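You operate a simulated robot arm through the tools that you are given. There is no shell and no other tool. Be economical: measure what you need, move in short steps, check, and stop when the job is done.

The job below is to be done with a simulated two-armed robot. You get a single attempt, and the scene is never put back.

## Task
Fill both cups on the store bench to 150 ml from the jug, then return the rest to the can.
Fine: the open blue can; close it; jug back in the steel tray. Set down upright: jug.

It is judged by the outcome, as a careful person would: the job done as asked, and still so three seconds after it is handed in. It fails if anything else is knocked over, pushed out of place, dropped, spilled or broken.

## Robot
Two 7-joint arms with two-finger grippers on one trunk, on a base that drives. Base frame: it is fixed to the floor where the robot stands at the start and does not move with it; the origin is under the middle of the robot, x ahead of it, y to its left, z up. Readings come in mm, rad, newtons and seconds.
The left shoulder is at the start at [53, 216, 1220], the right one opposite. With the tool pointing down near the work surface each hand reaches from about 260 to 800 mm from the robot's upright axis, wherever it stands, measured 20 degrees to its own side. Places, roughly: can lid (9x9x4 cm) [600, 1100, 1100]; green can [750, 1000, 1000]. Payload 3.18 kg a hand.
The TCP of each hand is the grasp point between the finger pads, 30 mm short of the fingertips. In the tool frame z runs along the fingers and y along their closing line. The gripper opens to 144 mm. The gripper's body begins 103 mm behind the TCP.
Orientation is told as [roll, pitch, yaw] about the base's x, y, z axes, in that order, counted from this pose: with the fingers straight down and closing along the base's y, the tool's x points along the base's -x, its y along +y and its z along -z.

## Interface
- The arms move only by the tool send_rows. It takes "left_motion", "right_motion" or both (then of equal length, played together; a hand with none holds still); each is a list of rows, each a list of 3 entries, a list of its own where there are three numbers: the shift along the tool's x, y, z in mm, then the turn, a rotation vector about the tool's x, y, z in degrees, then the gripper command, from -1 (shut) to 1 (fully open), values between in proportion. In form: [[[x, y, z], [ax, ay, az], claw], ...]. A call has 1 to 20 rows; each row shifts and turns the commanded pose from where the row before left it, along the tool's axes as they then stand. A row lasts 0.2 s, in which the tool goes at most 50 mm and 0.15 rad; a call with a longer step from one row to the next is refused whole, and so is a gripper value outside its range. A pose out of reach is approached as far as the arm can. The call stops where the force on the tool passes 40 N (or 10 N more than at its start, if that is more) or the arm is blocked; 0.2 s more then pass. Each finger halts on what it meets, pressing with about 30 N; the grip force reading is that of the motor and also rises with nothing between the fingers. The clock runs only during rows and for 0.2 s after the last one: add rows that do not move to give the fingers time. The reply holds the time, the measured pose of the TCP, the force on the tool along the base axes, the opening and the grip force, in the units named above and with some noise, with the torque about the TCP (base axes, N m) and any sound that the robot's microphone picked up, and new pictures: "pictures" is both (left out), scene, wrist or none (wrist: the cameras of the hands that moved).
- Cameras (640 x 400 px; columns grow to the right, rows downward): "scene" is now at [112.7, 50.1, 1427]; the picture's right is [0.60, -0.80, 0.00], its down [-0.28, -0.21, -0.94] and it looks along [0.75, 0.56, -0.35] (base axes); focal length 252 px, centre (320, 200). "left" rides on the left gripper at [76, -16, -143] in its tool frame; the picture's right is [0.21, 0.98, 0.00], its down [-0.84, 0.18, -0.51] and it looks along [-0.50, 0.11, 0.86] (tool axes); focal length 218 px, centre (320, 200). "right" rides on the right gripper at [76, 16, -143] in its tool frame; the picture's right is [-0.21, 0.98, 0.00], its down [-0.84, -0.18, -0.51] and it looks along [-0.50, -0.11, 0.86] (tool axes); focal length 218 px, centre (320, 200). There is no depth. A picture from a camera that has moved, and an enlarged one, comes with that camera's place and axes in the base frame and with its lens. The place of the scene camera against the robot may be out by one fixed shift of up to 12 mm in any direction.
- lift_body(by): slides the trunk up (or, below 0, down) by that many mm; the arms and the scene camera ride with it, the base frame stays. It gives what a move gives, with no picture.
- drive_base(legs): drives the robot by 1 to 6 legs, each [ahead, left, turn to the left] in mm, mm and rad, along the robot's own axes; the way and the turn of a leg run together, so that a leg with both is an arc; at most 1500 mm and 3.142 rad a leg. The arms and the cameras ride along, it lands a little off, and it stops where it bumps. It gives what a move gives, and a new picture of the scene camera.
- turn_head(pan, tilt): turns the head with the scene camera to pan (to the left, within 1.396 rad either way) and tilt (down, from -0.506 to 1.204), counted from straight ahead of the robot. It gives what a move gives, and a new picture of the scene camera.
- zoom(camera, box): a new picture of the part [left, top, right, bottom] of that camera's present view, enlarged. It takes no simulated time.
- job_done(): hands the job in; it is judged then, once.

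Work in short steps. Places have to be worked out from the pictures, the camera data and where the tool is seen: move nearer, look again, correct. Check each grasp and each placing, and mend what went wrong. You have 120 turns and 260 pictures in all, those below and enlarged ones among them. Open the grippers and draw the arms clear of the work before you hand the job in, unless the task says otherwise; then end with one line.

The tools are called after ">>>" by a JSON object that holds its "fn" and its "kwargs". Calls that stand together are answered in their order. send_rows: Moves the arms, as the interface text tells. Its arguments: {"type":"object","properties":{"left_motion":{"type":"array"},"right_motion":{"type":"array"},"pictures":{"type":"string","enum":["both","scene","wrist","none"]}},"required":[]} The other tools are called the same way: lift_body (by) slides the trunk up or down; drive_base (legs) drives the base; turn_head (pan, tilt) turns the head that bears the scene camera; zoom (camera, box) takes an enlarged picture of a part of a camera's view; job_done () hands the job in.

At the start:

```text
time_s: 0.0
left_position: [234.1, 249.5, 1322.0]
left_ee_rot: [-0.001, -0.001, 0.0]
left_wrist_force: [-0.4, 0.5, 0.2]
left_moment: [-0.01, 0.01, 0.0]
left_grip_width: 143.8
left_grasp_force: 0.0
right_position: [339.7, 42.4, 1340.7]
right_ee_rot: [0.003, 0.0, -0.001]
right_wrist_force: [-0.2, -1.1, 0.0]
right_moment: [-0.01, 0.01, 0.01]
right_grip_width: 144.1
right_grasp_force: 0.1
trunk travel left (down, up): [-300.0, 69.0]
robot x, y, heading: [-0.9, -1.1, -0.001]
head pan, tilt: [0.641, 0.358]
```

scene: 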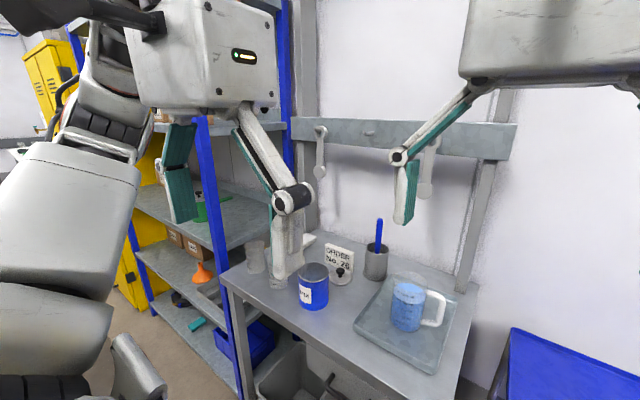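
right: 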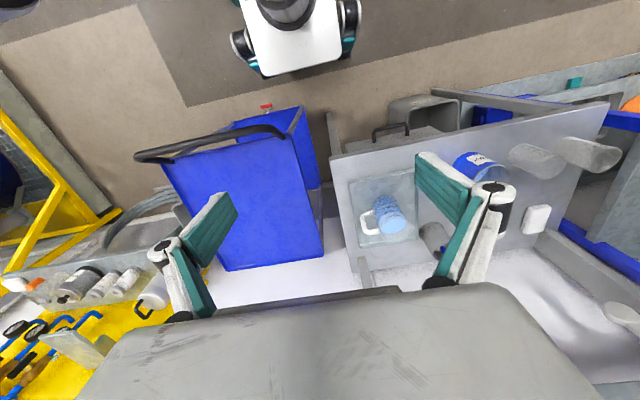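
left: 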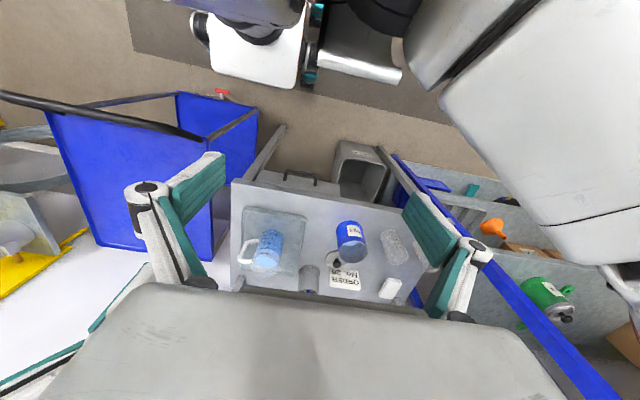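

I'll look closer at the bench first: jug in tray, blue can, cups, and a card.

>>> {"fn": "zoom", "kwargs": {"camera": "scene", "box": [220, 210, 480, 380]}}

>>> {"fn": "zoom", "kwargs": {"camera": "left", "box": [220, 170, 440, 310]}}

>>> {"fn": "zoom", "kwargs": {"camera": "scene", "box": [130, 130, 290, 380]}}

```text
2.35 times, centred on (350, 295) of scene
camera zoom: at [112.7, 50.1, 1427.0], right [0.6, -0.8, 0.0], down [-0.28, -0.21, -0.94], along [0.75, 0.56, -0.35], focal length 592 px, centre (249, -24)
```

zoom: 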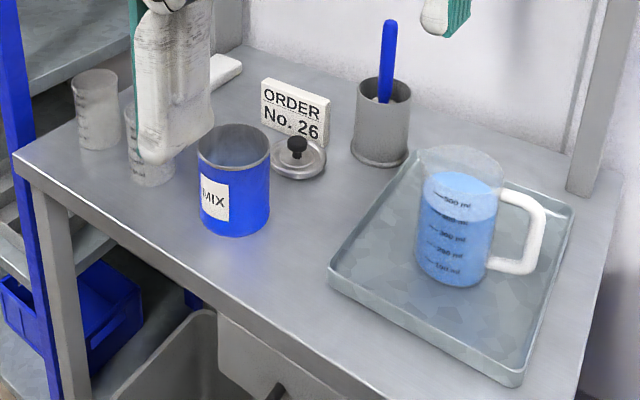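

```text
2.86 times, centred on (330, 240) of left
camera zoom: at [158.5, 235.0, 1465.7], right [-0.21, 0.98, 0.0], down [0.84, 0.18, 0.51], along [0.5, 0.11, -0.86], focal length 624 px, centre (291, 86)
```

zoom: 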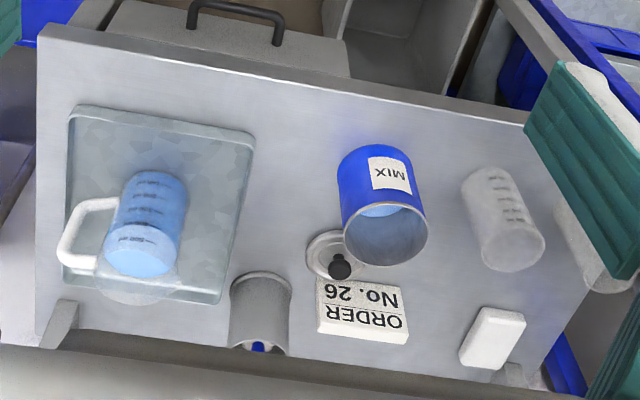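

```text
1.60 times, centred on (210, 255) of scene
camera zoom: at [112.7, 50.1, 1427.0], right [0.6, -0.8, 0.0], down [-0.28, -0.21, -0.94], along [0.75, 0.56, -0.35], focal length 402 px, centre (496, 112)
```

zoom: 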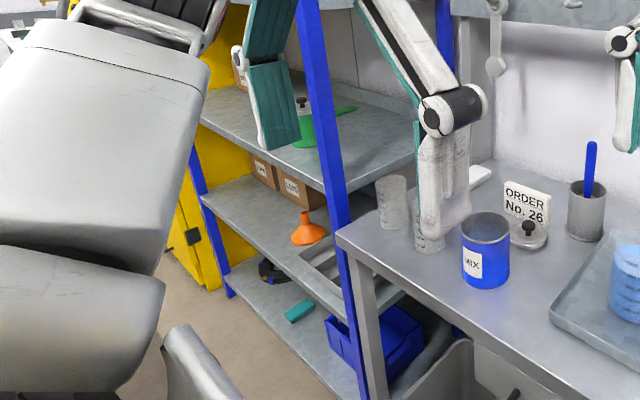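

The shelf to the left holds the green can and perhaps a lid; I look that way.

>>> {"fn": "turn_head", "kwargs": {"pan": 1.0, "tilt": 0.3}}

>>> {"fn": "zoom", "kwargs": {"camera": "left", "box": [440, 230, 640, 360]}}

```text
time_s: 0.8
left_position: [234.3, 250.0, 1323.0]
left_ee_rot: [-0.001, 0.0, -0.001]
left_wrist_force: [0.0, 0.1, -1.0]
left_moment: [-0.01, 0.02, -0.02]
left_grip_width: 144.0
left_grasp_force: 0.1
right_position: [339.7, 43.8, 1340.2]
right_ee_rot: [0.002, 0.001, -0.001]
right_wrist_force: [0.2, 0.5, 0.3]
right_moment: [-0.04, 0.0, -0.01]
right_grip_width: 144.2
right_grasp_force: 0.1
trunk travel left (down, up): [-300.0, 69.0]
robot x, y, heading: [-1.1, 0.8, -0.001]
head pan, tilt: [1.0, 0.3]
camera scene: at [88.5, 73.0, 1432.3], right [0.84, -0.54, 0.0], down [-0.16, -0.25, -0.96], along [0.52, 0.8, -0.3], focal length 252 px, centre (320, 200)
```

scene: 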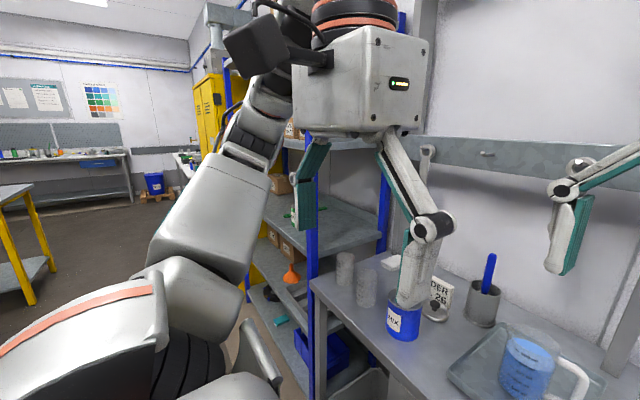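

```text
3.08 times, centred on (540, 295) of left
camera zoom: at [158.5, 234.9, 1465.7], right [-0.21, 0.98, 0.0], down [0.84, 0.18, 0.51], along [0.5, 0.11, -0.86], focal length 672 px, centre (-357, -92)
```

zoom: 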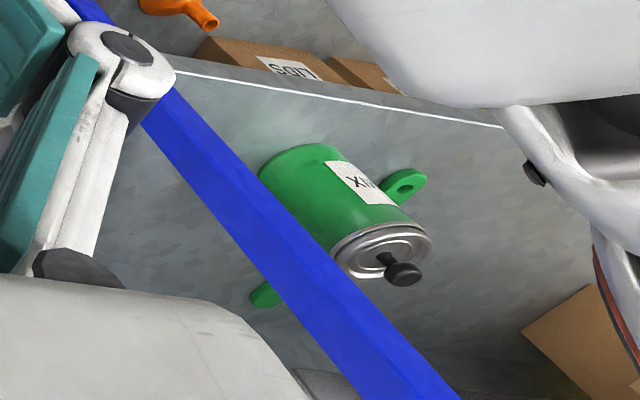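

Bench top is about z≈880, front edge x≈486; jug ≈[662,169], can ≈[566,410], cups ≈[560,552] and [572,671], lid ≈[711,409]. I shift the base left so one arm can serve all of it, and raise the left hand out of the view.

>>> {"fn": "drive_base", "kwargs": {"legs": [[0, 220, 0]]}}

>>> {"fn": "turn_head", "kwargs": {"pan": 0.2, "tilt": 0.75}}

>>> {"fn": "zoom", "kwargs": {"camera": "left", "box": [120, 130, 440, 330]}}

>>> {"fn": "zoom", "kwargs": {"camera": "right", "box": [280, 100, 640, 325]}}

```text
time_s: 3.4
left_position: [237.1, 465.8, 1322.7]
left_ee_rot: [0.0, -0.001, -0.004]
left_wrist_force: [-0.5, -0.2, -0.6]
left_moment: [0.0, -0.01, 0.01]
left_grip_width: 144.0
left_grasp_force: 0.1
right_position: [340.3, 259.1, 1340.2]
right_ee_rot: [0.002, 0.0, -0.008]
right_wrist_force: [-0.2, -0.5, 0.6]
right_moment: [0.01, -0.02, 0.0]
right_grip_width: 144.0
right_grasp_force: 0.1
trunk travel left (down, up): [-300.0, 69.0]
robot x, y, heading: [2.0, 220.0, -0.008]
head pan, tilt: [1.0, 0.3]
camera scene: at [89.4, 290.1, 1432.3], right [0.84, -0.54, 0.0], down [-0.16, -0.25, -0.96], along [0.52, 0.8, -0.3], focal length 252 px, centre (320, 200)
```

scene: 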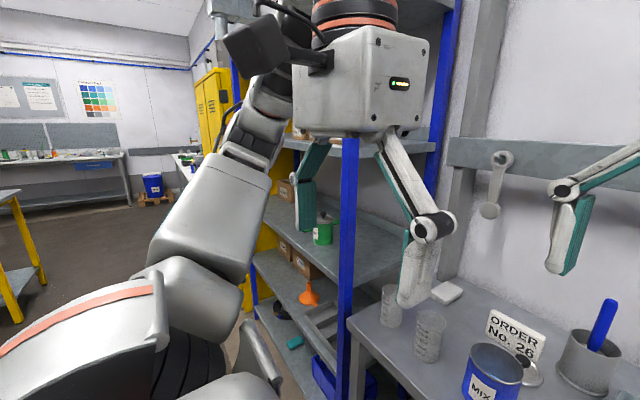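

```text
time_s: 4.5
left_position: [235.8, 465.4, 1323.3]
left_ee_rot: [0.0, 0.0, -0.006]
left_wrist_force: [-0.4, 0.6, -0.1]
left_moment: [-0.02, 0.02, -0.02]
left_grip_width: 144.1
left_grasp_force: 0.1
right_position: [341.2, 259.6, 1341.0]
right_ee_rot: [0.001, 0.001, -0.006]
right_wrist_force: [0.3, 0.7, -0.3]
right_moment: [0.01, -0.01, 0.02]
right_grip_width: 144.0
right_grasp_force: 0.1
trunk travel left (down, up): [-300.0, 69.0]
robot x, y, heading: [0.5, 217.0, -0.003]
head pan, tilt: [0.201, 0.75]
camera scene: at [119.9, 227.7, 1392.0], right [0.2, -0.98, 0.0], down [-0.67, -0.13, -0.73], along [0.72, 0.14, -0.68], focal length 252 px, centre (320, 200)
```

scene: 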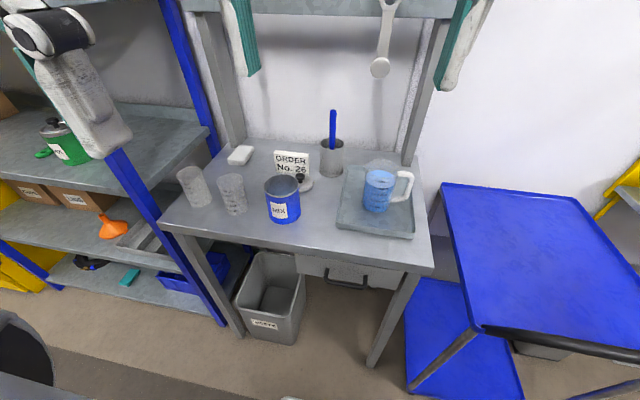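

```text
2.00 times, centred on (280, 230) of left
camera zoom: at [160.3, 451.3, 1465.7], right [-0.2, 0.98, 0.0], down [0.84, 0.18, 0.51], along [0.5, 0.1, -0.86], focal length 436 px, centre (400, 140)
```

zoom: 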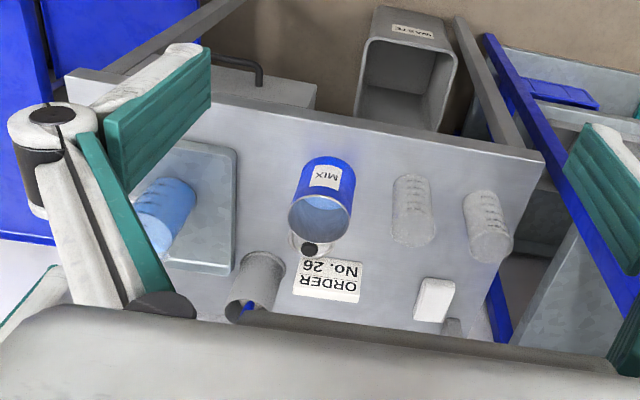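

```text
1.78 times, centred on (460, 212) of right
camera zoom: at [264.3, 275.6, 1483.3], right [0.22, 0.98, 0.0], down [0.84, -0.19, 0.51], along [0.49, -0.11, -0.86], focal length 388 px, centre (71, 178)
```

zoom: 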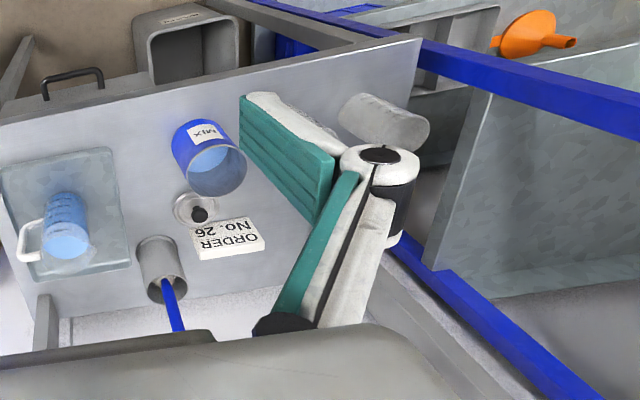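

The scene view is now clear; I enlarge the jug and the cups.

>>> {"fn": "zoom", "kwargs": {"camera": "scene", "box": [320, 140, 448, 220]}}

>>> {"fn": "zoom", "kwargs": {"camera": "scene", "box": [160, 140, 320, 240]}}

```text
5.00 times, centred on (384, 180) of scene
camera zoom: at [119.9, 227.7, 1392.0], right [0.2, -0.98, 0.0], down [-0.67, -0.13, -0.73], along [0.72, 0.14, -0.68], focal length 1258 px, centre (0, 300)
```

zoom: 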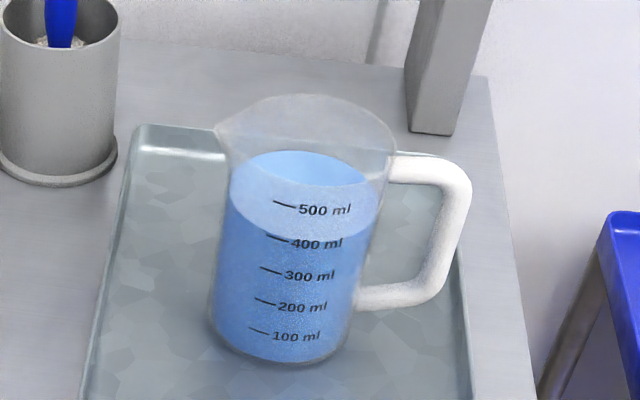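

```text
4.00 times, centred on (240, 190) of scene
camera zoom: at [119.9, 227.7, 1392.0], right [0.2, -0.98, 0.0], down [-0.67, -0.13, -0.73], along [0.72, 0.14, -0.68], focal length 1006 px, centre (640, 240)
```

zoom: 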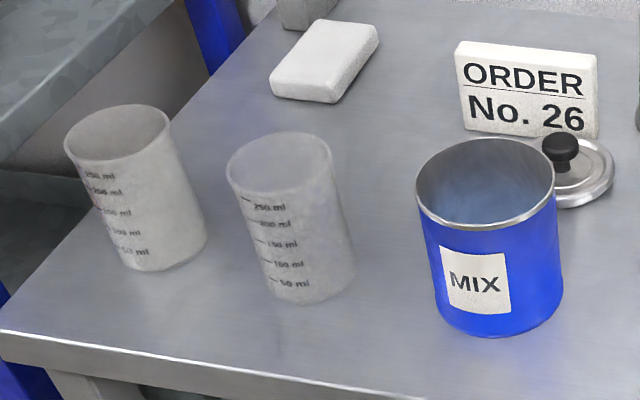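

Jug axis ≈[667,170], rim z≈1019, Ø≈84, spout toward +y, handle toward -y with ~30 mm gap; about 430 ml inside. I'll bring the left hand in, pitched 60° forward, so one finger goes inside the handle loop, and move the right hand aside.

>>> {"fn": "send_rows", "kwargs": {"left_motion": [[[-27.3, -27.5, 20.5], [0, 0, 0], 0.417], [[-27.3, -27.5, 20.5], [0, 0, 0], 0.417], [[-27.3, -27.5, 20.5], [0, 0, 0], 0.417], [[-27.3, -27.5, 20.5], [0, 0, 0], 0.417], [[-27.3, -27.5, 20.5], [0, 0, 0], 0.417], [[-27.3, -27.5, 20.5], [0, 0, 0], 0.417], [[0, 0, 0], [0, -8.571, 0], 0.417], [[0, 0, 0], [0, -8.571, 0], 0.417], [[0, 0, 0], [0, -8.571, 0], 0.417], [[0, 0, 0], [0, -8.571, 0], 0.417], [[0, 0, 0], [0, -8.571, 0], 0.417], [[0, 0, 0], [0, -8.571, 0], 0.417], [[0, 0, 0], [0, -8.571, 0], 0.417]], "right_motion": [[[0, -45, 0], [0, 0, 0], 1], [[0, -45, 0], [0, 0, 0], 1], [[0, -45, 0], [0, 0, 0], 1], [[0, -45, 0], [0, 0, 0], 1], [[0, -45, 0], [0, 0, 0], 1], [[0, -45, 0], [0, 0, 0], 1], [[0, -20, 0], [0, 0, 0], 1], [[0, 0, 0], [0, 0, 0], 1], [[0, 0, 0], [0, 0, 0], 1], [[0, 0, 0], [0, 0, 0], 1], [[0, 0, 0], [0, 0, 0], 1], [[0, 0, 0], [0, 0, 0], 1], [[0, 0, 0], [0, 0, 0], 1]], "pictures": "scene"}}

```text
time_s: 7.3
left_position: [405.9, 287.0, 1204.5]
left_ee_rot: [0.006, -1.048, -0.007]
left_wrist_force: [-0.5, -0.6, 0.5]
left_moment: [-0.01, 0.0, 0.04]
left_grip_width: 102.1
left_grasp_force: 0.1
left hand out of reach, approached as far as the arm can: row 13
right_position: [339.0, -34.4, 1339.2]
right_ee_rot: [0.004, 0.001, -0.007]
right_wrist_force: [-0.8, 0.2, -1.0]
right_moment: [0.05, 0.02, 0.0]
right_grip_width: 143.8
right_grasp_force: 0.1
trunk travel left (down, up): [-300.0, 69.0]
robot x, y, heading: [1.9, 216.2, -0.008]
head pan, tilt: [0.201, 0.75]
camera scene: at [119.9, 225.6, 1392.0], right [0.19, -0.98, 0.0], down [-0.67, -0.13, -0.73], along [0.72, 0.14, -0.68], focal length 252 px, centre (320, 200)
```

scene: 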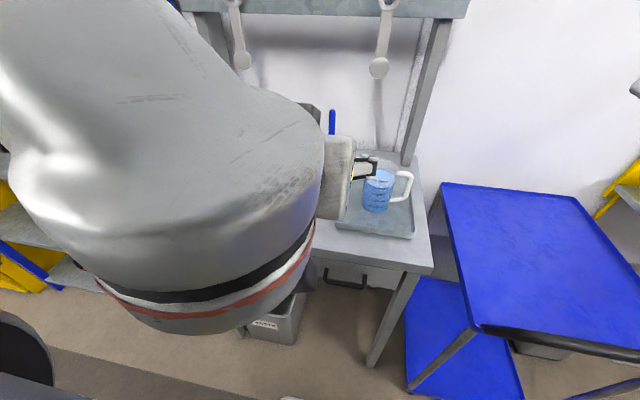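

The left hand is oriented; I move it to a pre-grasp point behind the jug.

>>> {"fn": "send_rows", "kwargs": {"left_motion": [[[13.5, -19.2, 38], [0, 0, 0], 0.417], [[13.5, -19.2, 38], [0, 0, 0], 0.417], [[13.5, -19.2, 38], [0, 0, 0], 0.417], [[13.5, -19.2, 38], [0, 0, 0], 0.417], [[13.5, -19.2, 38], [0, 0, 0], 0.417], [[0, 0, 0], [0, 0, 0], 0.417]], "pictures": "both"}}

```text
time_s: 8.9
left_position: [565.5, 217.4, 1085.8]
left_ee_rot: [-0.199, -1.04, 0.256]
left_wrist_force: [-0.3, 0.1, -0.7]
left_moment: [-0.01, -0.01, 0.03]
left_grip_width: 102.0
left_grasp_force: 0.1
right_position: [340.6, -31.6, 1339.2]
right_ee_rot: [0.001, 0.002, -0.007]
right_wrist_force: [0.6, -0.3, 1.1]
right_moment: [-0.03, 0.03, 0.0]
right_grip_width: 143.9
right_grasp_force: 0.0
trunk travel left (down, up): [-300.0, 69.0]
robot x, y, heading: [-4.0, 216.9, -0.008]
head pan, tilt: [0.201, 0.75]
stopped in row 6 (left hand): the arm was blocked; the commanded pose is now the measured one
camera scene: at [120.6, 228.1, 1391.9], right [0.19, -0.98, 0.0], down [-0.67, -0.13, -0.73], along [0.72, 0.14, -0.68], focal length 252 px, centre (320, 200)
camera left: at [405.8, 189.7, 1092.2], right [-0.18, 0.94, -0.28], down [-0.04, 0.27, 0.96], along [0.98, 0.19, -0.01], focal length 218 px, centre (320, 200)
```

scene: 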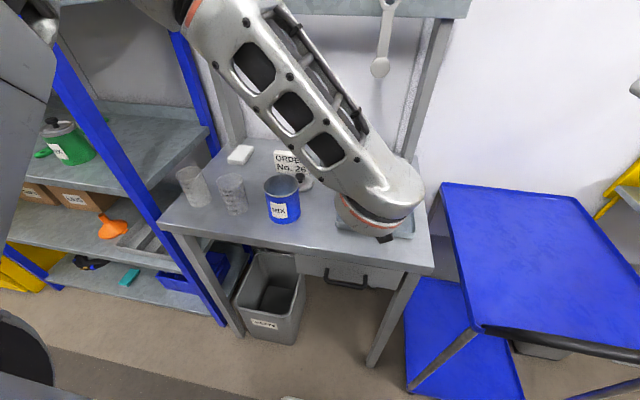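
left: 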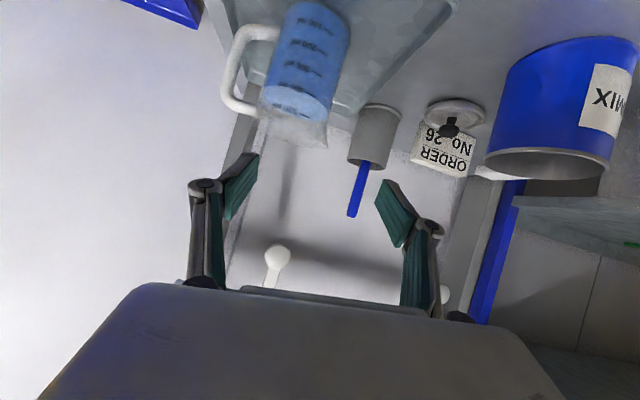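

The arm ran into its own limits in this high-shoulder posture. I back the hand off and lower the trunk so that the forward-pointing pose is natural.

>>> {"fn": "send_rows", "kwargs": {"left_motion": [[[-13.5, 19.2, -38], [0, 0, 0], 0.417], [[-13.5, 19.2, -38], [0, 0, 0], 0.417], [[-13.5, 19.2, -38], [0, 0, 0], 0.417], [[-30, 19.2, -20], [0, 0, 0], 0.417], [[-40, 0, 0], [0, 0, 0], 0.417]], "pictures": "none"}}

>>> {"fn": "lift_body", "kwargs": {"by": -180}}

>>> {"fn": "turn_head", "kwargs": {"pan": 0.0, "tilt": 0.5}}

```text
time_s: 10.1
left_position: [496.6, 301.3, 1236.0]
left_ee_rot: [-0.186, -1.042, 0.236]
left_wrist_force: [-0.1, 0.2, -0.9]
left_moment: [0.0, 0.01, 0.03]
left_grip_width: 102.0
left_grasp_force: 0.0
right_position: [340.1, -34.0, 1339.4]
right_ee_rot: [0.002, 0.002, -0.007]
right_wrist_force: [0.2, -0.1, 0.2]
right_moment: [0.04, 0.0, -0.01]
right_grip_width: 144.0
right_grasp_force: 0.0
trunk travel left (down, up): [-300.0, 69.0]
robot x, y, heading: [-0.1, 222.1, -0.006]
head pan, tilt: [0.201, 0.75]
```

```text
time_s: 12.1
left_position: [498.7, 308.7, 1049.9]
left_ee_rot: [-0.164, -1.025, 0.237]
left_wrist_force: [-0.7, 0.3, -0.3]
left_moment: [0.02, 0.0, 0.0]
left_grip_width: 102.2
left_grasp_force: 0.1
right_position: [338.7, -32.6, 1158.9]
right_ee_rot: [0.002, 0.0, -0.01]
right_wrist_force: [-1.2, -0.2, 0.0]
right_moment: [0.0, -0.03, 0.01]
right_grip_width: 144.0
right_grasp_force: 0.0
trunk travel left (down, up): [-120.0, 249.0]
robot x, y, heading: [-0.0, 219.0, -0.008]
head pan, tilt: [0.201, 0.75]
```

```text
time_s: 12.9
left_position: [498.4, 305.2, 1057.5]
left_ee_rot: [-0.188, -1.031, 0.257]
left_wrist_force: [0.0, -0.4, -0.2]
left_moment: [0.01, 0.03, -0.04]
left_grip_width: 102.0
left_grasp_force: 0.1
right_position: [340.3, -33.3, 1159.4]
right_ee_rot: [0.001, -0.001, -0.007]
right_wrist_force: [0.9, 0.5, 0.4]
right_moment: [-0.01, 0.01, 0.03]
right_grip_width: 143.9
right_grasp_force: 0.0
trunk travel left (down, up): [-120.0, 249.0]
robot x, y, heading: [-2.0, 219.0, -0.005]
head pan, tilt: [0.0, 0.499]
camera scene: at [258.0, 231.4, 1213.7], right [0.23, -0.97, 0.0], down [-0.52, -0.12, -0.85], along [0.82, 0.2, -0.53], focal length 252 px, centre (320, 200)
```

scene: 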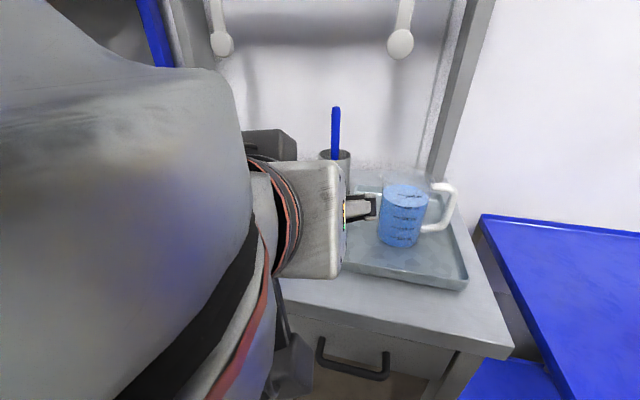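

The trunk is lower now and the jug is in plain view. I straighten the tool orientation and move to the pre-grasp point again.

>>> {"fn": "send_rows", "kwargs": {"left_motion": [[[0, 0, 0], [1.5, -1, 7.1], 0.417], [[0, -33, 0], [0, 0, 0], 0.417], [[0, -33, 0], [0, 0, 0], 0.417], [[0, -33, 20], [0, 0, 0], 0.417], [[0, -33, 25], [0, 0, 0], 0.417], [[0, 0, 0], [0, 0, 0], 0.417]], "pictures": "both"}}

```text
time_s: 14.3
left_position: [533.6, 166.2, 1040.4]
left_ee_rot: [0.0, -1.072, -0.005]
left_wrist_force: [0.7, 0.1, -0.1]
left_moment: [0.03, 0.03, -0.04]
left_grip_width: 102.1
left_grasp_force: 0.2
right_position: [338.7, -32.2, 1160.6]
right_ee_rot: [0.003, 0.0, -0.007]
right_wrist_force: [0.6, 0.0, 0.5]
right_moment: [0.01, -0.01, -0.03]
right_grip_width: 143.8
right_grasp_force: 0.1
trunk travel left (down, up): [-120.0, 249.0]
robot x, y, heading: [0.1, 217.3, -0.001]
head pan, tilt: [0.0, 0.499]
camera scene: at [261.3, 210.6, 1219.8], right [-0.01, -1.0, 0.0], down [-0.48, 0.0, -0.88], along [0.88, 0.0, -0.48], focal length 252 px, centre (320, 200)
camera left: at [372.4, 154.4, 1041.1], right [-0.09, 0.98, -0.18], down [-0.04, 0.18, 0.98], along [0.99, 0.1, 0.03], focal length 218 px, centre (320, 200)
```

scene: 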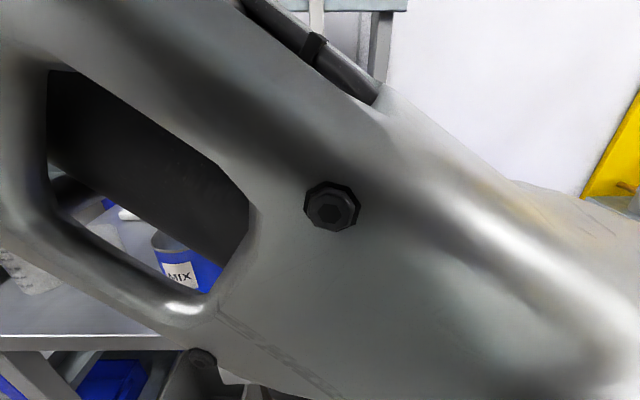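
left: 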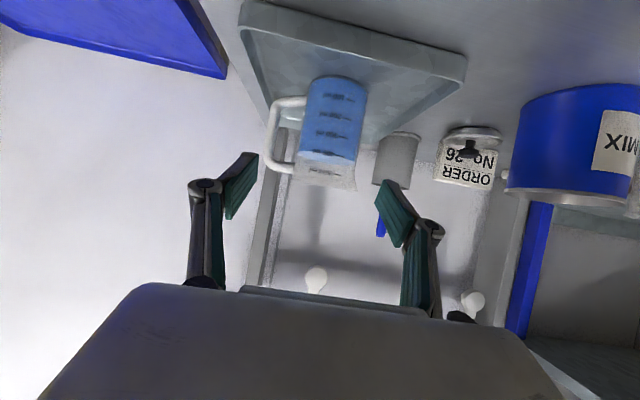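

Orientation holds. I enlarge the wrist view to measure the jug relative to the fingers.

>>> {"fn": "zoom", "kwargs": {"camera": "left", "box": [180, 60, 440, 260]}}

```text
2.00 times, centred on (310, 160) of left
camera zoom: at [372.4, 154.4, 1041.1], right [-0.09, 0.98, -0.18], down [-0.04, 0.18, 0.98], along [0.99, 0.1, 0.03], focal length 436 px, centre (340, 280)
```

zoom: 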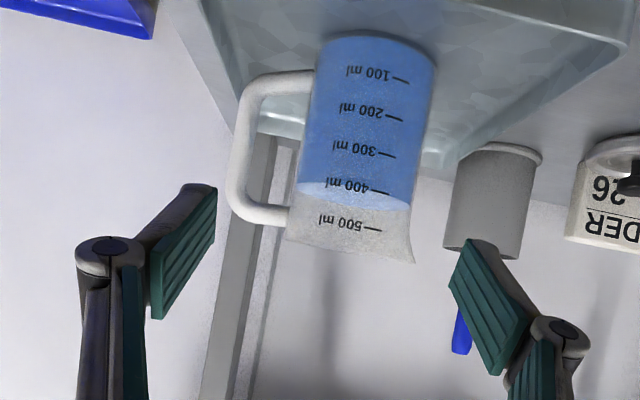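

The jug axis lies ~15 mm to +y of the finger plane, so jug ≈[679,184]. I shift over and move halfway along the finger axis, with the opening narrowed to 98 mm.

>>> {"fn": "send_rows", "kwargs": {"left_motion": [[[0, 15, 0], [0, 0, 0], 0.361], [[0, 0, 35], [0, 0, 0], 0.361], [[0, 0, 35], [0, 0, 0], 0.361], [[0, 0, 0], [0, 0, 0], 0.361]], "pictures": "wrist"}}

>>> {"fn": "zoom", "kwargs": {"camera": "left", "box": [180, 60, 440, 260]}}

```text
time_s: 15.3
left_position: [593.3, 181.8, 1004.8]
left_ee_rot: [0.003, -1.072, -0.009]
left_wrist_force: [-0.8, -0.1, 0.3]
left_moment: [-0.01, 0.02, 0.02]
left_grip_width: 97.8
left_grasp_force: 0.2
right_position: [338.2, -33.4, 1160.1]
right_ee_rot: [0.001, 0.0, -0.007]
right_wrist_force: [0.0, -0.1, -0.7]
right_moment: [-0.01, -0.02, 0.01]
right_grip_width: 144.2
right_grasp_force: 0.0
trunk travel left (down, up): [-120.0, 249.0]
robot x, y, heading: [-0.2, 217.5, -0.007]
head pan, tilt: [0.0, 0.499]
camera left: at [432.9, 167.4, 1006.2], right [-0.09, 0.98, -0.18], down [-0.04, 0.18, 0.98], along [0.99, 0.1, 0.02], focal length 218 px, centre (320, 200)
```

left: 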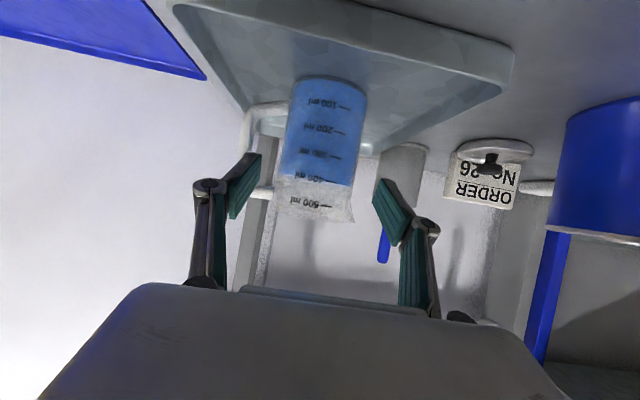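

```text
2.00 times, centred on (310, 160) of left
camera zoom: at [432.9, 167.4, 1006.2], right [-0.09, 0.98, -0.18], down [-0.04, 0.18, 0.98], along [0.99, 0.1, 0.02], focal length 436 px, centre (340, 280)
```

zoom: 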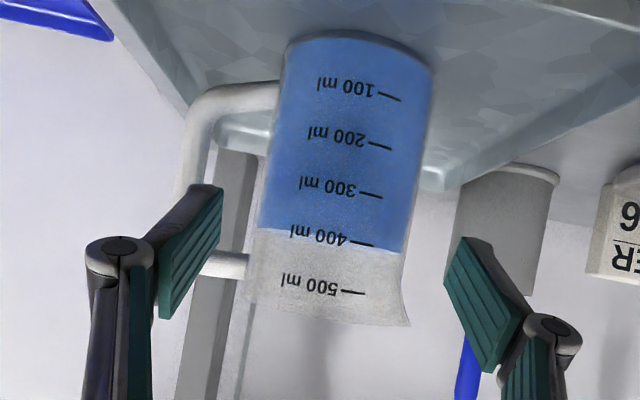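

Alignment is within 2 mm and the finger line runs through the middle of the handle loop. I advance 92 mm to grasp depth.

>>> {"fn": "send_rows", "kwargs": {"left_motion": [[[0, 1, 31], [0, 0, 0], 0.361], [[0, 0, 31], [0, 0, 0], 0.361], [[0, 0, 30], [0, 0, 0], 0.361], [[0, 0, 0], [0, 0, 0], 0.361]], "pictures": "wrist"}}

>>> {"fn": "zoom", "kwargs": {"camera": "left", "box": [180, 60, 440, 260]}}

```text
time_s: 16.3
left_position: [676.6, 181.7, 961.9]
left_ee_rot: [0.001, -1.072, -0.011]
left_wrist_force: [0.5, 0.2, -0.2]
left_moment: [-0.01, 0.0, -0.02]
left_grip_width: 98.1
left_grasp_force: 0.0
right_position: [340.6, -34.1, 1159.6]
right_ee_rot: [0.001, -0.003, -0.007]
right_wrist_force: [-0.4, -0.1, 0.2]
right_moment: [0.0, -0.02, 0.0]
right_grip_width: 144.2
right_grasp_force: 0.0
trunk travel left (down, up): [-120.0, 249.0]
robot x, y, heading: [1.4, 218.8, -0.005]
head pan, tilt: [0.0, 0.499]
camera left: at [514.6, 168.3, 962.2], right [-0.09, 0.98, -0.18], down [-0.04, 0.18, 0.98], along [0.99, 0.1, 0.02], focal length 218 px, centre (320, 200)
```

left: 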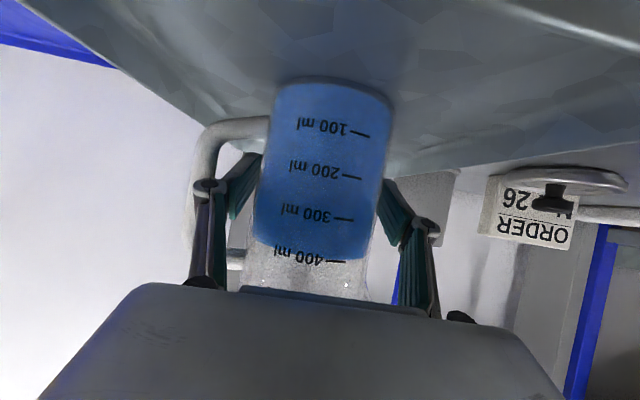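

```text
2.00 times, centred on (310, 160) of left
camera zoom: at [514.6, 168.3, 962.2], right [-0.09, 0.98, -0.18], down [-0.04, 0.18, 0.98], along [0.99, 0.1, 0.02], focal length 436 px, centre (340, 280)
```

zoom: 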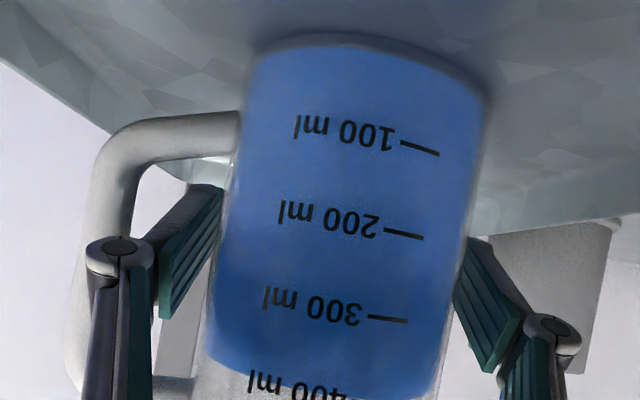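

The fingers straddle the body with one inside the handle loop. Closing the gripper.

>>> {"fn": "send_rows", "kwargs": {"left_motion": [[[0, 0, 0], [0, 0, 0], -1], [[0, 0, 0], [0, 0, 0], -1], [[0, 0, 0], [0, 0, 0], -1]], "pictures": "wrist"}}

```text
time_s: 17.1
left_position: [675.9, 182.5, 960.7]
left_ee_rot: [0.002, -1.073, -0.008]
left_wrist_force: [0.6, -1.7, 2.6]
left_moment: [-0.11, 0.01, -0.01]
left_grip_width: 78.5
left_grasp_force: 29.5
right_position: [339.5, -33.7, 1159.2]
right_ee_rot: [0.001, 0.0, -0.006]
right_wrist_force: [-1.0, -0.1, -0.2]
right_moment: [0.02, -0.02, -0.03]
right_grip_width: 144.0
right_grasp_force: 0.0
trunk travel left (down, up): [-120.0, 249.0]
robot x, y, heading: [2.1, 219.3, -0.006]
head pan, tilt: [0.0, 0.499]
camera left: at [514.9, 168.2, 962.3], right [-0.09, 0.98, -0.18], down [-0.04, 0.18, 0.98], along [0.99, 0.1, 0.02], focal length 218 px, centre (320, 200)
```

left: 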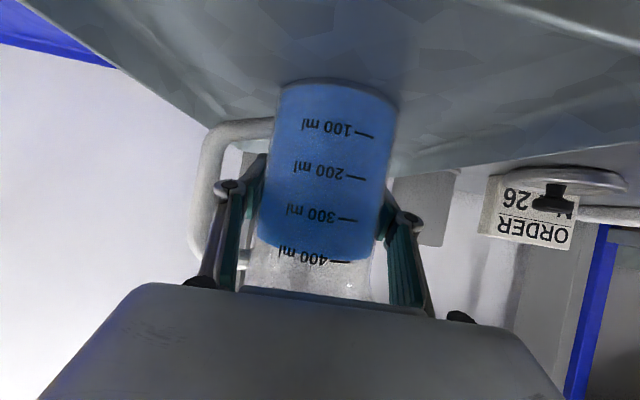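

Grip 78.5 mm, 29.5 N. I lift gently and check the weight.

>>> {"fn": "send_rows", "kwargs": {"left_motion": [[[-4.4, 0, -2.4], [0, 0, 0], -1], [[-8.8, 0, -4.8], [0, 0, 0], -1], [[-13.2, 0, -7.2], [0, 0, 0], -1], [[-13.2, 0, -7.2], [0, 0, 0], -1], [[-8.8, 0, -4.8], [0, 0, 0], -1], [[-4.4, 0, -2.4], [0, 0, 0], -1], [[0, 0, 0], [0, 0, 0], -1]], "pictures": "wrist"}}

```text
time_s: 18.7
left_position: [676.9, 183.6, 1019.8]
left_ee_rot: [0.003, -1.072, -0.01]
left_wrist_force: [0.2, 0.5, -4.8]
left_moment: [0.04, 0.0, 0.01]
left_grip_width: 77.9
left_grasp_force: 30.3
right_position: [339.4, -32.4, 1159.7]
right_ee_rot: [0.003, 0.002, -0.008]
right_wrist_force: [-0.6, -0.2, 0.2]
right_moment: [0.0, 0.03, 0.01]
right_grip_width: 144.2
right_grasp_force: 0.1
trunk travel left (down, up): [-120.0, 249.0]
robot x, y, heading: [0.8, 216.8, -0.005]
head pan, tilt: [0.0, 0.499]
camera left: at [514.4, 169.3, 1020.9], right [-0.09, 0.98, -0.18], down [-0.04, 0.18, 0.98], along [0.99, 0.1, 0.02], focal length 218 px, centre (320, 200)
```

left: 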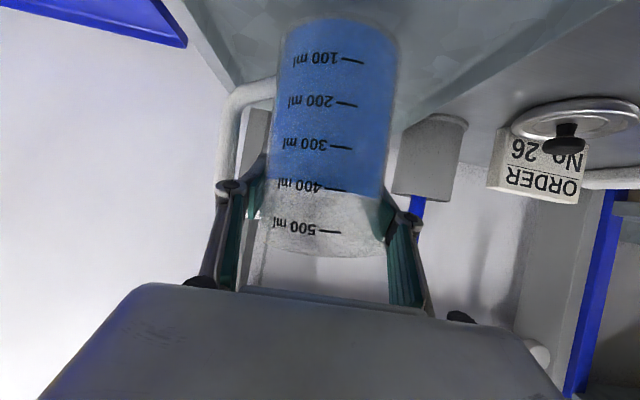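

The jug is lifted (~5 N). I raise it further to z≈1140, then carry it left and back toward the cups, upright and slowly.

>>> {"fn": "send_rows", "kwargs": {"left_motion": [[[-8.8, 0, -4.8], [0, 0, 0], -1], [[-17.6, 0, -9.6], [0, 0, 0], -1], [[-22, 0, -12], [0, 0, 0], -1], [[-22, 0, -12], [0, 0, 0], -1], [[-17.6, 0, -9.6], [0, 0, 0], -1], [[-13, 0, -7.2], [0, 0, 0], -1], [[0, 6, -3], [0, 0, 0], -1], [[5, 14, -9], [0, 0, 0], -1], [[7, 22, -13], [0, 0, 0], -1], [[7, 26, -13], [0, 0, 0], -1], [[7, 28, -13], [0, 0, 0], -1], [[7, 28, -13], [0, 0, 0], -1], [[7, 28, -13], [0, 0, 0], -1], [[5, 26, -9], [0, 0, 0], -1], [[0, 22, 0], [0, 0, 0], -1], [[0, 14, 0], [0, 0, 0], -1], [[0, 6, 0], [0, 0, 0], -1], [[0, 0, 0], [0, 0, 0], -1]], "pictures": "wrist"}}

>>> {"fn": "turn_head", "kwargs": {"pan": 0.7, "tilt": 0.6}}

```text
time_s: 22.5
left_position: [581.4, 407.9, 1136.2]
left_ee_rot: [0.002, -1.07, -0.01]
left_wrist_force: [-0.8, 0.1, -3.7]
left_moment: [0.07, -0.04, 0.0]
left_grip_width: 77.4
left_grasp_force: 29.8
right_position: [340.2, -33.2, 1159.3]
right_ee_rot: [0.001, 0.003, -0.008]
right_wrist_force: [-0.1, 0.3, 0.8]
right_moment: [0.02, -0.01, 0.02]
right_grip_width: 143.9
right_grasp_force: 0.0
trunk travel left (down, up): [-120.0, 249.0]
robot x, y, heading: [-0.3, 215.3, -0.009]
head pan, tilt: [0.0, 0.499]
camera left: at [419.3, 392.0, 1138.2], right [-0.09, 0.98, -0.18], down [-0.04, 0.18, 0.98], along [0.99, 0.1, 0.02], focal length 218 px, centre (320, 200)
```

left: 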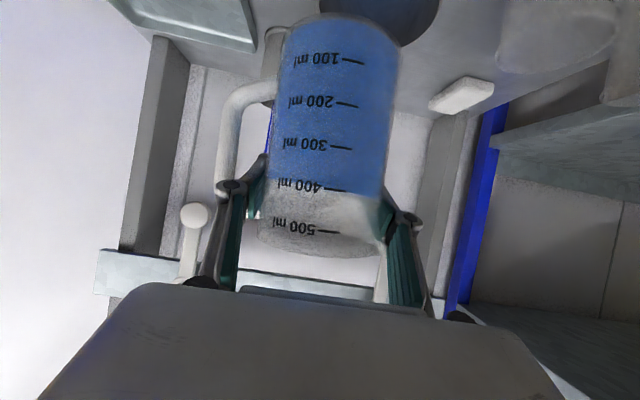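

```text
time_s: 23.5
left_position: [581.2, 405.5, 1137.0]
left_ee_rot: [0.003, -1.07, -0.011]
left_wrist_force: [-0.2, 0.4, -5.2]
left_moment: [-0.01, -0.07, 0.01]
left_grip_width: 77.5
left_grasp_force: 30.4
right_position: [339.8, -32.9, 1159.6]
right_ee_rot: [0.002, 0.001, -0.008]
right_wrist_force: [0.3, -0.3, 0.0]
right_moment: [0.01, -0.02, 0.02]
right_grip_width: 144.0
right_grasp_force: 0.1
trunk travel left (down, up): [-120.0, 249.0]
robot x, y, heading: [-0.1, 214.5, -0.006]
head pan, tilt: [0.7, 0.6]
camera scene: at [239.1, 267.3, 1210.3], right [0.64, -0.77, 0.0], down [-0.43, -0.36, -0.82], along [0.63, 0.53, -0.57], focal length 252 px, centre (320, 200)
```

scene: 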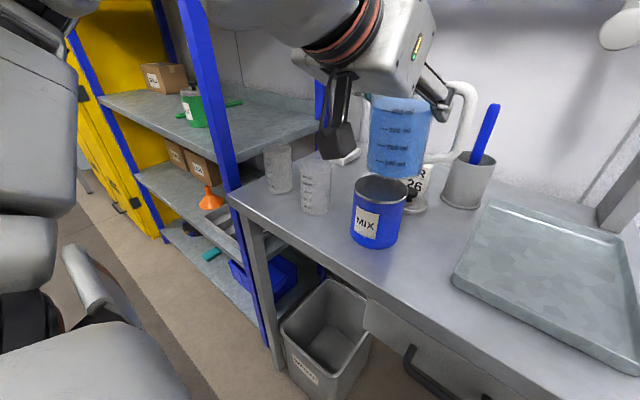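

The arm no longer blocks the view. I enlarge to locate the cups precisely relative to the jug.

>>> {"fn": "zoom", "kwargs": {"camera": "scene", "box": [240, 130, 400, 230]}}

>>> {"fn": "zoom", "kwargs": {"camera": "scene", "box": [320, 70, 500, 270]}}

```text
4.00 times, centred on (320, 180) of scene
camera zoom: at [239.1, 267.3, 1210.3], right [0.64, -0.77, 0.0], down [-0.43, -0.36, -0.82], along [0.63, 0.53, -0.57], focal length 1006 px, centre (320, 280)
```

zoom: 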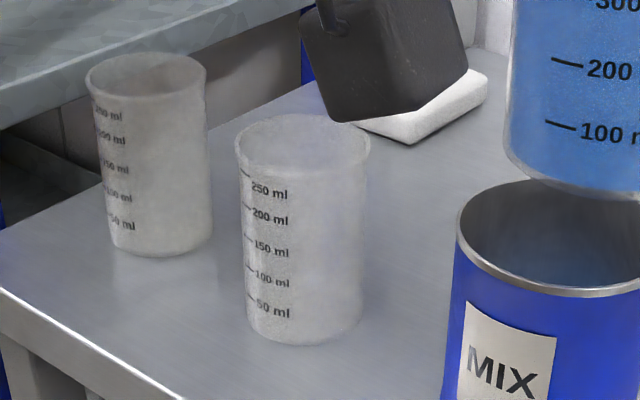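

```text
2.00 times, centred on (410, 170) of scene
camera zoom: at [239.1, 267.3, 1210.3], right [0.64, -0.77, 0.0], down [-0.43, -0.36, -0.82], along [0.63, 0.53, -0.57], focal length 503 px, centre (140, 260)
```

zoom: 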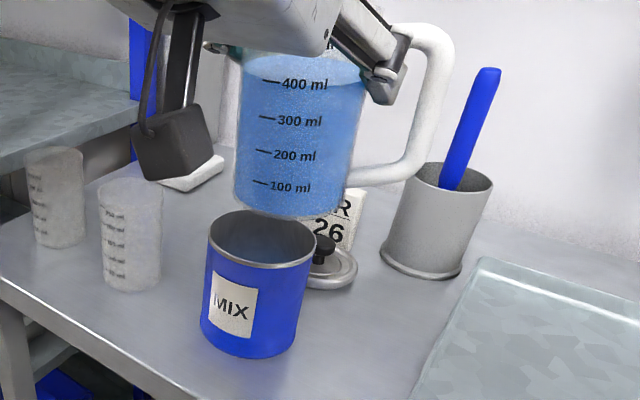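

The jug slid down ~38 mm in the grip at lift-off until the handle's top bar seated on the finger; since then it's stable and upright, so TCP is ~20 mm below the rim. Cups ≈[585,558] and [585,675], rims z≈980; can ≈[585,423]. I'll yaw the jug -50° so its base won't sweep over the can while pouring.

>>> {"fn": "send_rows", "kwargs": {"left_motion": [[[0, 0, 0], [3.1, 0, 1.7], -1], [[0, 0, 0], [6.3, 0, 3.43], -1], [[0, 0, 0], [6.3, 0, 3.43], -1], [[0, 0, 0], [6.3, 0, 3.43], -1], [[0, 0, 0], [6.3, 0, 3.43], -1], [[0, 0, 0], [6.3, 0, 3.43], -1], [[0, 0, 0], [6.3, 0, 3.43], -1], [[0, 0, 0], [3.0, 0, 1.62], -1], [[0, 0, 0], [0, 0, 0], -1]], "pictures": "both"}}

```text
time_s: 25.5
left_position: [580.1, 404.0, 1137.5]
left_ee_rot: [-0.001, -1.072, -0.759]
left_wrist_force: [0.5, 1.0, -4.3]
left_moment: [0.0, -0.08, -0.03]
left_grip_width: 77.1
left_grasp_force: 29.7
left hand out of reach, approached as far as the arm can: row 7, 8
right_position: [340.2, -32.8, 1158.9]
right_ee_rot: [0.001, 0.001, -0.006]
right_wrist_force: [0.0, 0.0, 0.2]
right_moment: [0.02, -0.01, 0.01]
right_grip_width: 144.2
right_grasp_force: 0.0
trunk travel left (down, up): [-120.0, 249.0]
robot x, y, heading: [-0.8, 215.8, -0.006]
head pan, tilt: [0.7, 0.6]
camera scene: at [239.1, 267.3, 1210.3], right [0.64, -0.77, 0.0], down [-0.43, -0.36, -0.82], along [0.63, 0.53, -0.57], focal length 252 px, centre (320, 200)
camera left: at [451.8, 505.1, 1138.4], right [0.6, 0.78, -0.18], down [0.09, 0.16, 0.98], along [0.79, -0.61, 0.02], focal length 218 px, centre (320, 200)
```

scene: 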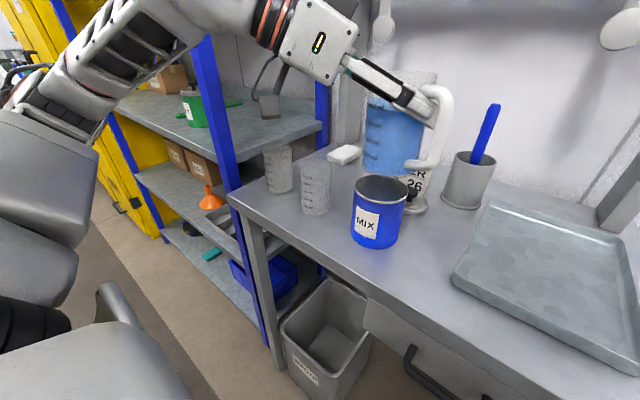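
left: 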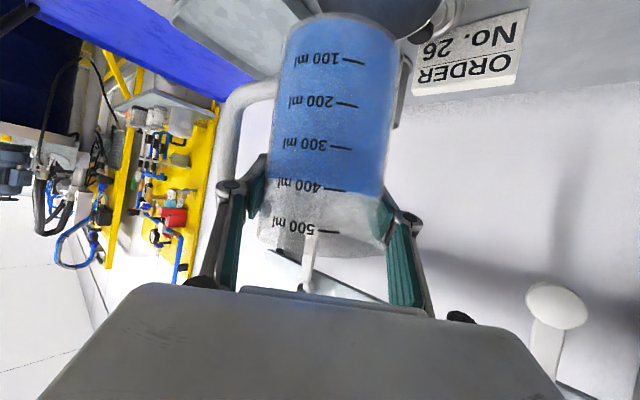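

Yaw is at about -43°, near a joint limit. I ease it back a little and carry the jug to just in front of the first cup.

>>> {"fn": "send_rows", "kwargs": {"left_motion": [[[0, 0, 0], [-3.5, 0, -1.9], -1], [[0, 0, 0], [-3.5, 0, -1.9], -1], [[4, 5, -7], [0, 0, 0], -1], [[7.5, 9.5, -14], [0, 0, 0], -1], [[11, 14, -20.7], [0, 0, 0], -1], [[11, 14, -20.7], [0, 0, 0], -1], [[7.5, 9.5, -14], [0, 0, 0], -1], [[4, 5, -7], [0, 0, 0], -1], [[0, 0, 0], [0, 0, 0], -1]], "pictures": "scene"}}

```text
time_s: 27.5
left_position: [545.4, 479.1, 1133.9]
left_ee_rot: [0.024, -1.064, -0.643]
left_wrist_force: [0.1, 0.3, -5.5]
left_moment: [0.01, -0.1, 0.02]
left_grip_width: 77.0
left_grasp_force: 30.1
left hand out of reach, approached as far as the arm can: row 7, 8
right_position: [341.0, -33.1, 1158.7]
right_ee_rot: [0.002, 0.001, -0.006]
right_wrist_force: [-0.4, 0.6, 0.4]
right_moment: [0.0, 0.03, -0.03]
right_grip_width: 144.0
right_grasp_force: 0.2
trunk travel left (down, up): [-120.0, 249.0]
robot x, y, heading: [1.7, 215.7, -0.004]
head pan, tilt: [0.7, 0.6]
camera scene: at [239.5, 267.4, 1210.1], right [0.64, -0.77, 0.0], down [-0.43, -0.36, -0.82], along [0.63, 0.53, -0.57], focal length 252 px, centre (320, 200)
```

scene: 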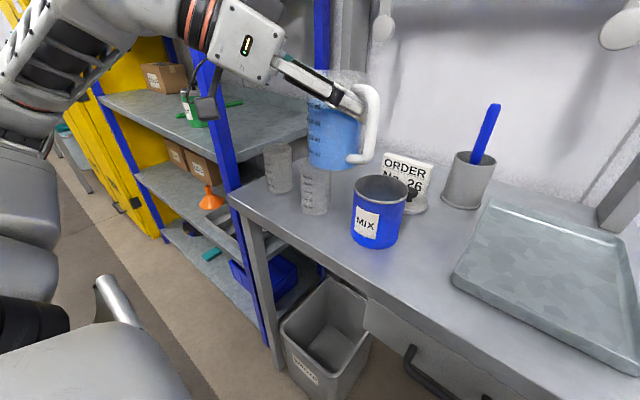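

The wrist is near its limit this far to the side. I bring the jug back to the right, unyaw it, and will then drive the base ~200 mm left so the cups are in front of the left arm.

>>> {"fn": "send_rows", "kwargs": {"left_motion": [[[-3, -9, 6], [0, 0, 0], -1], [[-6, -17, 11], [0, 0, 0], -1], [[-9.5, -26, 17.3], [0, 0, 0], -1], [[-9.5, -26, 17.3], [0, 0, 0], -1], [[-6, -17, 11], [0, 0, 0], -1], [[-3, -9, 6], [0, 0, 0], -1], [[0, 0, 0], [-3, 0, -1.7], -1], [[0, 0, 0], [-6, 0, -3.3], -1], [[0, 0, 0], [-6, 0, -3.3], -1], [[0, 0, 0], [-6, 0, -3.3], -1], [[0, 0, 0], [-6, 0, -3.3], -1], [[0, 0, 0], [-3, 0, -1.7], -1], [[0, 0, 0], [0, 0, 0], -1]], "pictures": "scene"}}

```text
time_s: 30.3
left_position: [548.0, 356.5, 1137.5]
left_ee_rot: [-0.004, -1.07, -0.013]
left_wrist_force: [0.4, -0.4, -5.6]
left_moment: [0.03, -0.04, 0.01]
left_grip_width: 76.8
left_grasp_force: 29.8
right_position: [340.3, -32.7, 1159.4]
right_ee_rot: [0.002, 0.002, -0.007]
right_wrist_force: [0.3, -0.4, 0.3]
right_moment: [0.02, -0.03, 0.01]
right_grip_width: 144.0
right_grasp_force: 0.1
trunk travel left (down, up): [-120.0, 249.0]
robot x, y, heading: [-2.8, 217.8, -0.003]
head pan, tilt: [0.7, 0.6]
camera scene: at [239.2, 267.5, 1210.2], right [0.64, -0.77, 0.0], down [-0.43, -0.36, -0.82], along [0.63, 0.53, -0.57], focal length 252 px, centre (320, 200)
```

scene: 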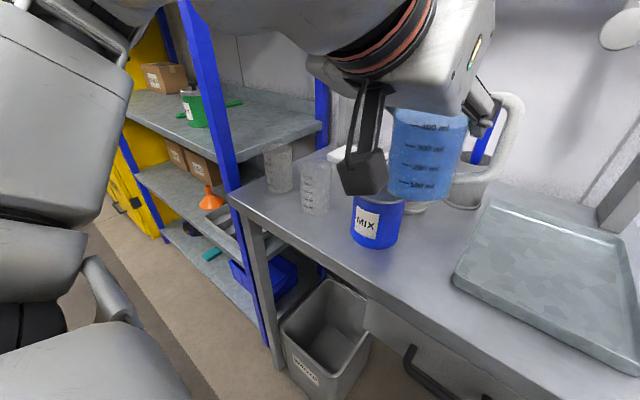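

Now drive left 200 mm with the jug held high.

>>> {"fn": "drive_base", "kwargs": {"legs": [[0, 100, 0], [0, 100, 0]]}}

>>> {"fn": "turn_head", "kwargs": {"pan": 0.35, "tilt": 0.65}}

```text
time_s: 33.0
left_position: [550.6, 559.4, 1137.2]
left_ee_rot: [-0.005, -1.069, -0.017]
left_wrist_force: [-0.3, 0.8, -5.5]
left_moment: [0.04, -0.04, -0.03]
left_grip_width: 76.4
left_grasp_force: 30.0
right_position: [340.5, 168.6, 1159.2]
right_ee_rot: [0.002, 0.002, -0.009]
right_wrist_force: [-0.9, 0.3, -0.2]
right_moment: [-0.04, -0.01, 0.01]
right_grip_width: 143.7
right_grasp_force: 0.1
trunk travel left (down, up): [-120.0, 249.0]
robot x, y, heading: [2.7, 423.1, -0.004]
head pan, tilt: [0.7, 0.6]
camera scene: at [240.4, 469.3, 1210.3], right [0.64, -0.77, 0.0], down [-0.43, -0.36, -0.82], along [0.63, 0.53, -0.57], focal length 252 px, centre (320, 200)
```

scene: 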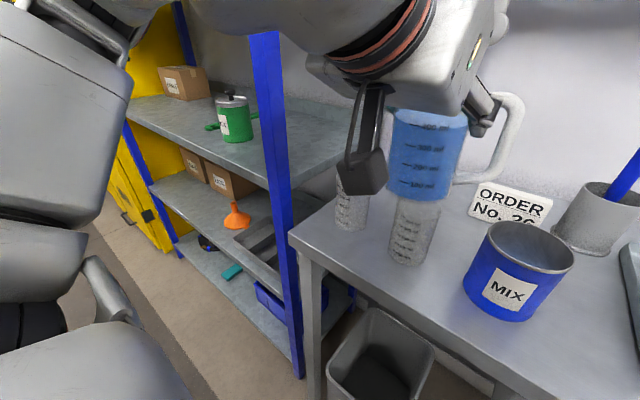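

```text
time_s: 33.9
left_position: [549.6, 557.1, 1137.7]
left_ee_rot: [-0.005, -1.07, -0.019]
left_wrist_force: [-1.7, 0.5, -5.3]
left_moment: [0.02, -0.05, -0.06]
left_grip_width: 76.4
left_grasp_force: 29.4
right_position: [340.9, 169.0, 1158.4]
right_ee_rot: [0.001, 0.003, -0.009]
right_wrist_force: [0.4, 0.6, -0.1]
right_moment: [0.01, 0.02, -0.02]
right_grip_width: 144.0
right_grasp_force: 0.0
trunk travel left (down, up): [-120.0, 249.0]
robot x, y, heading: [4.7, 415.7, -0.006]
head pan, tilt: [0.351, 0.649]
camera scene: at [254.1, 441.7, 1206.0], right [0.34, -0.94, 0.0], down [-0.57, -0.2, -0.8], along [0.75, 0.27, -0.6], focal length 252 px, centre (320, 200)
```

scene: 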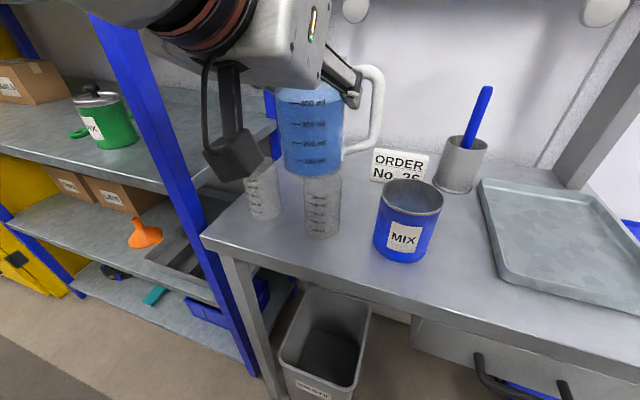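

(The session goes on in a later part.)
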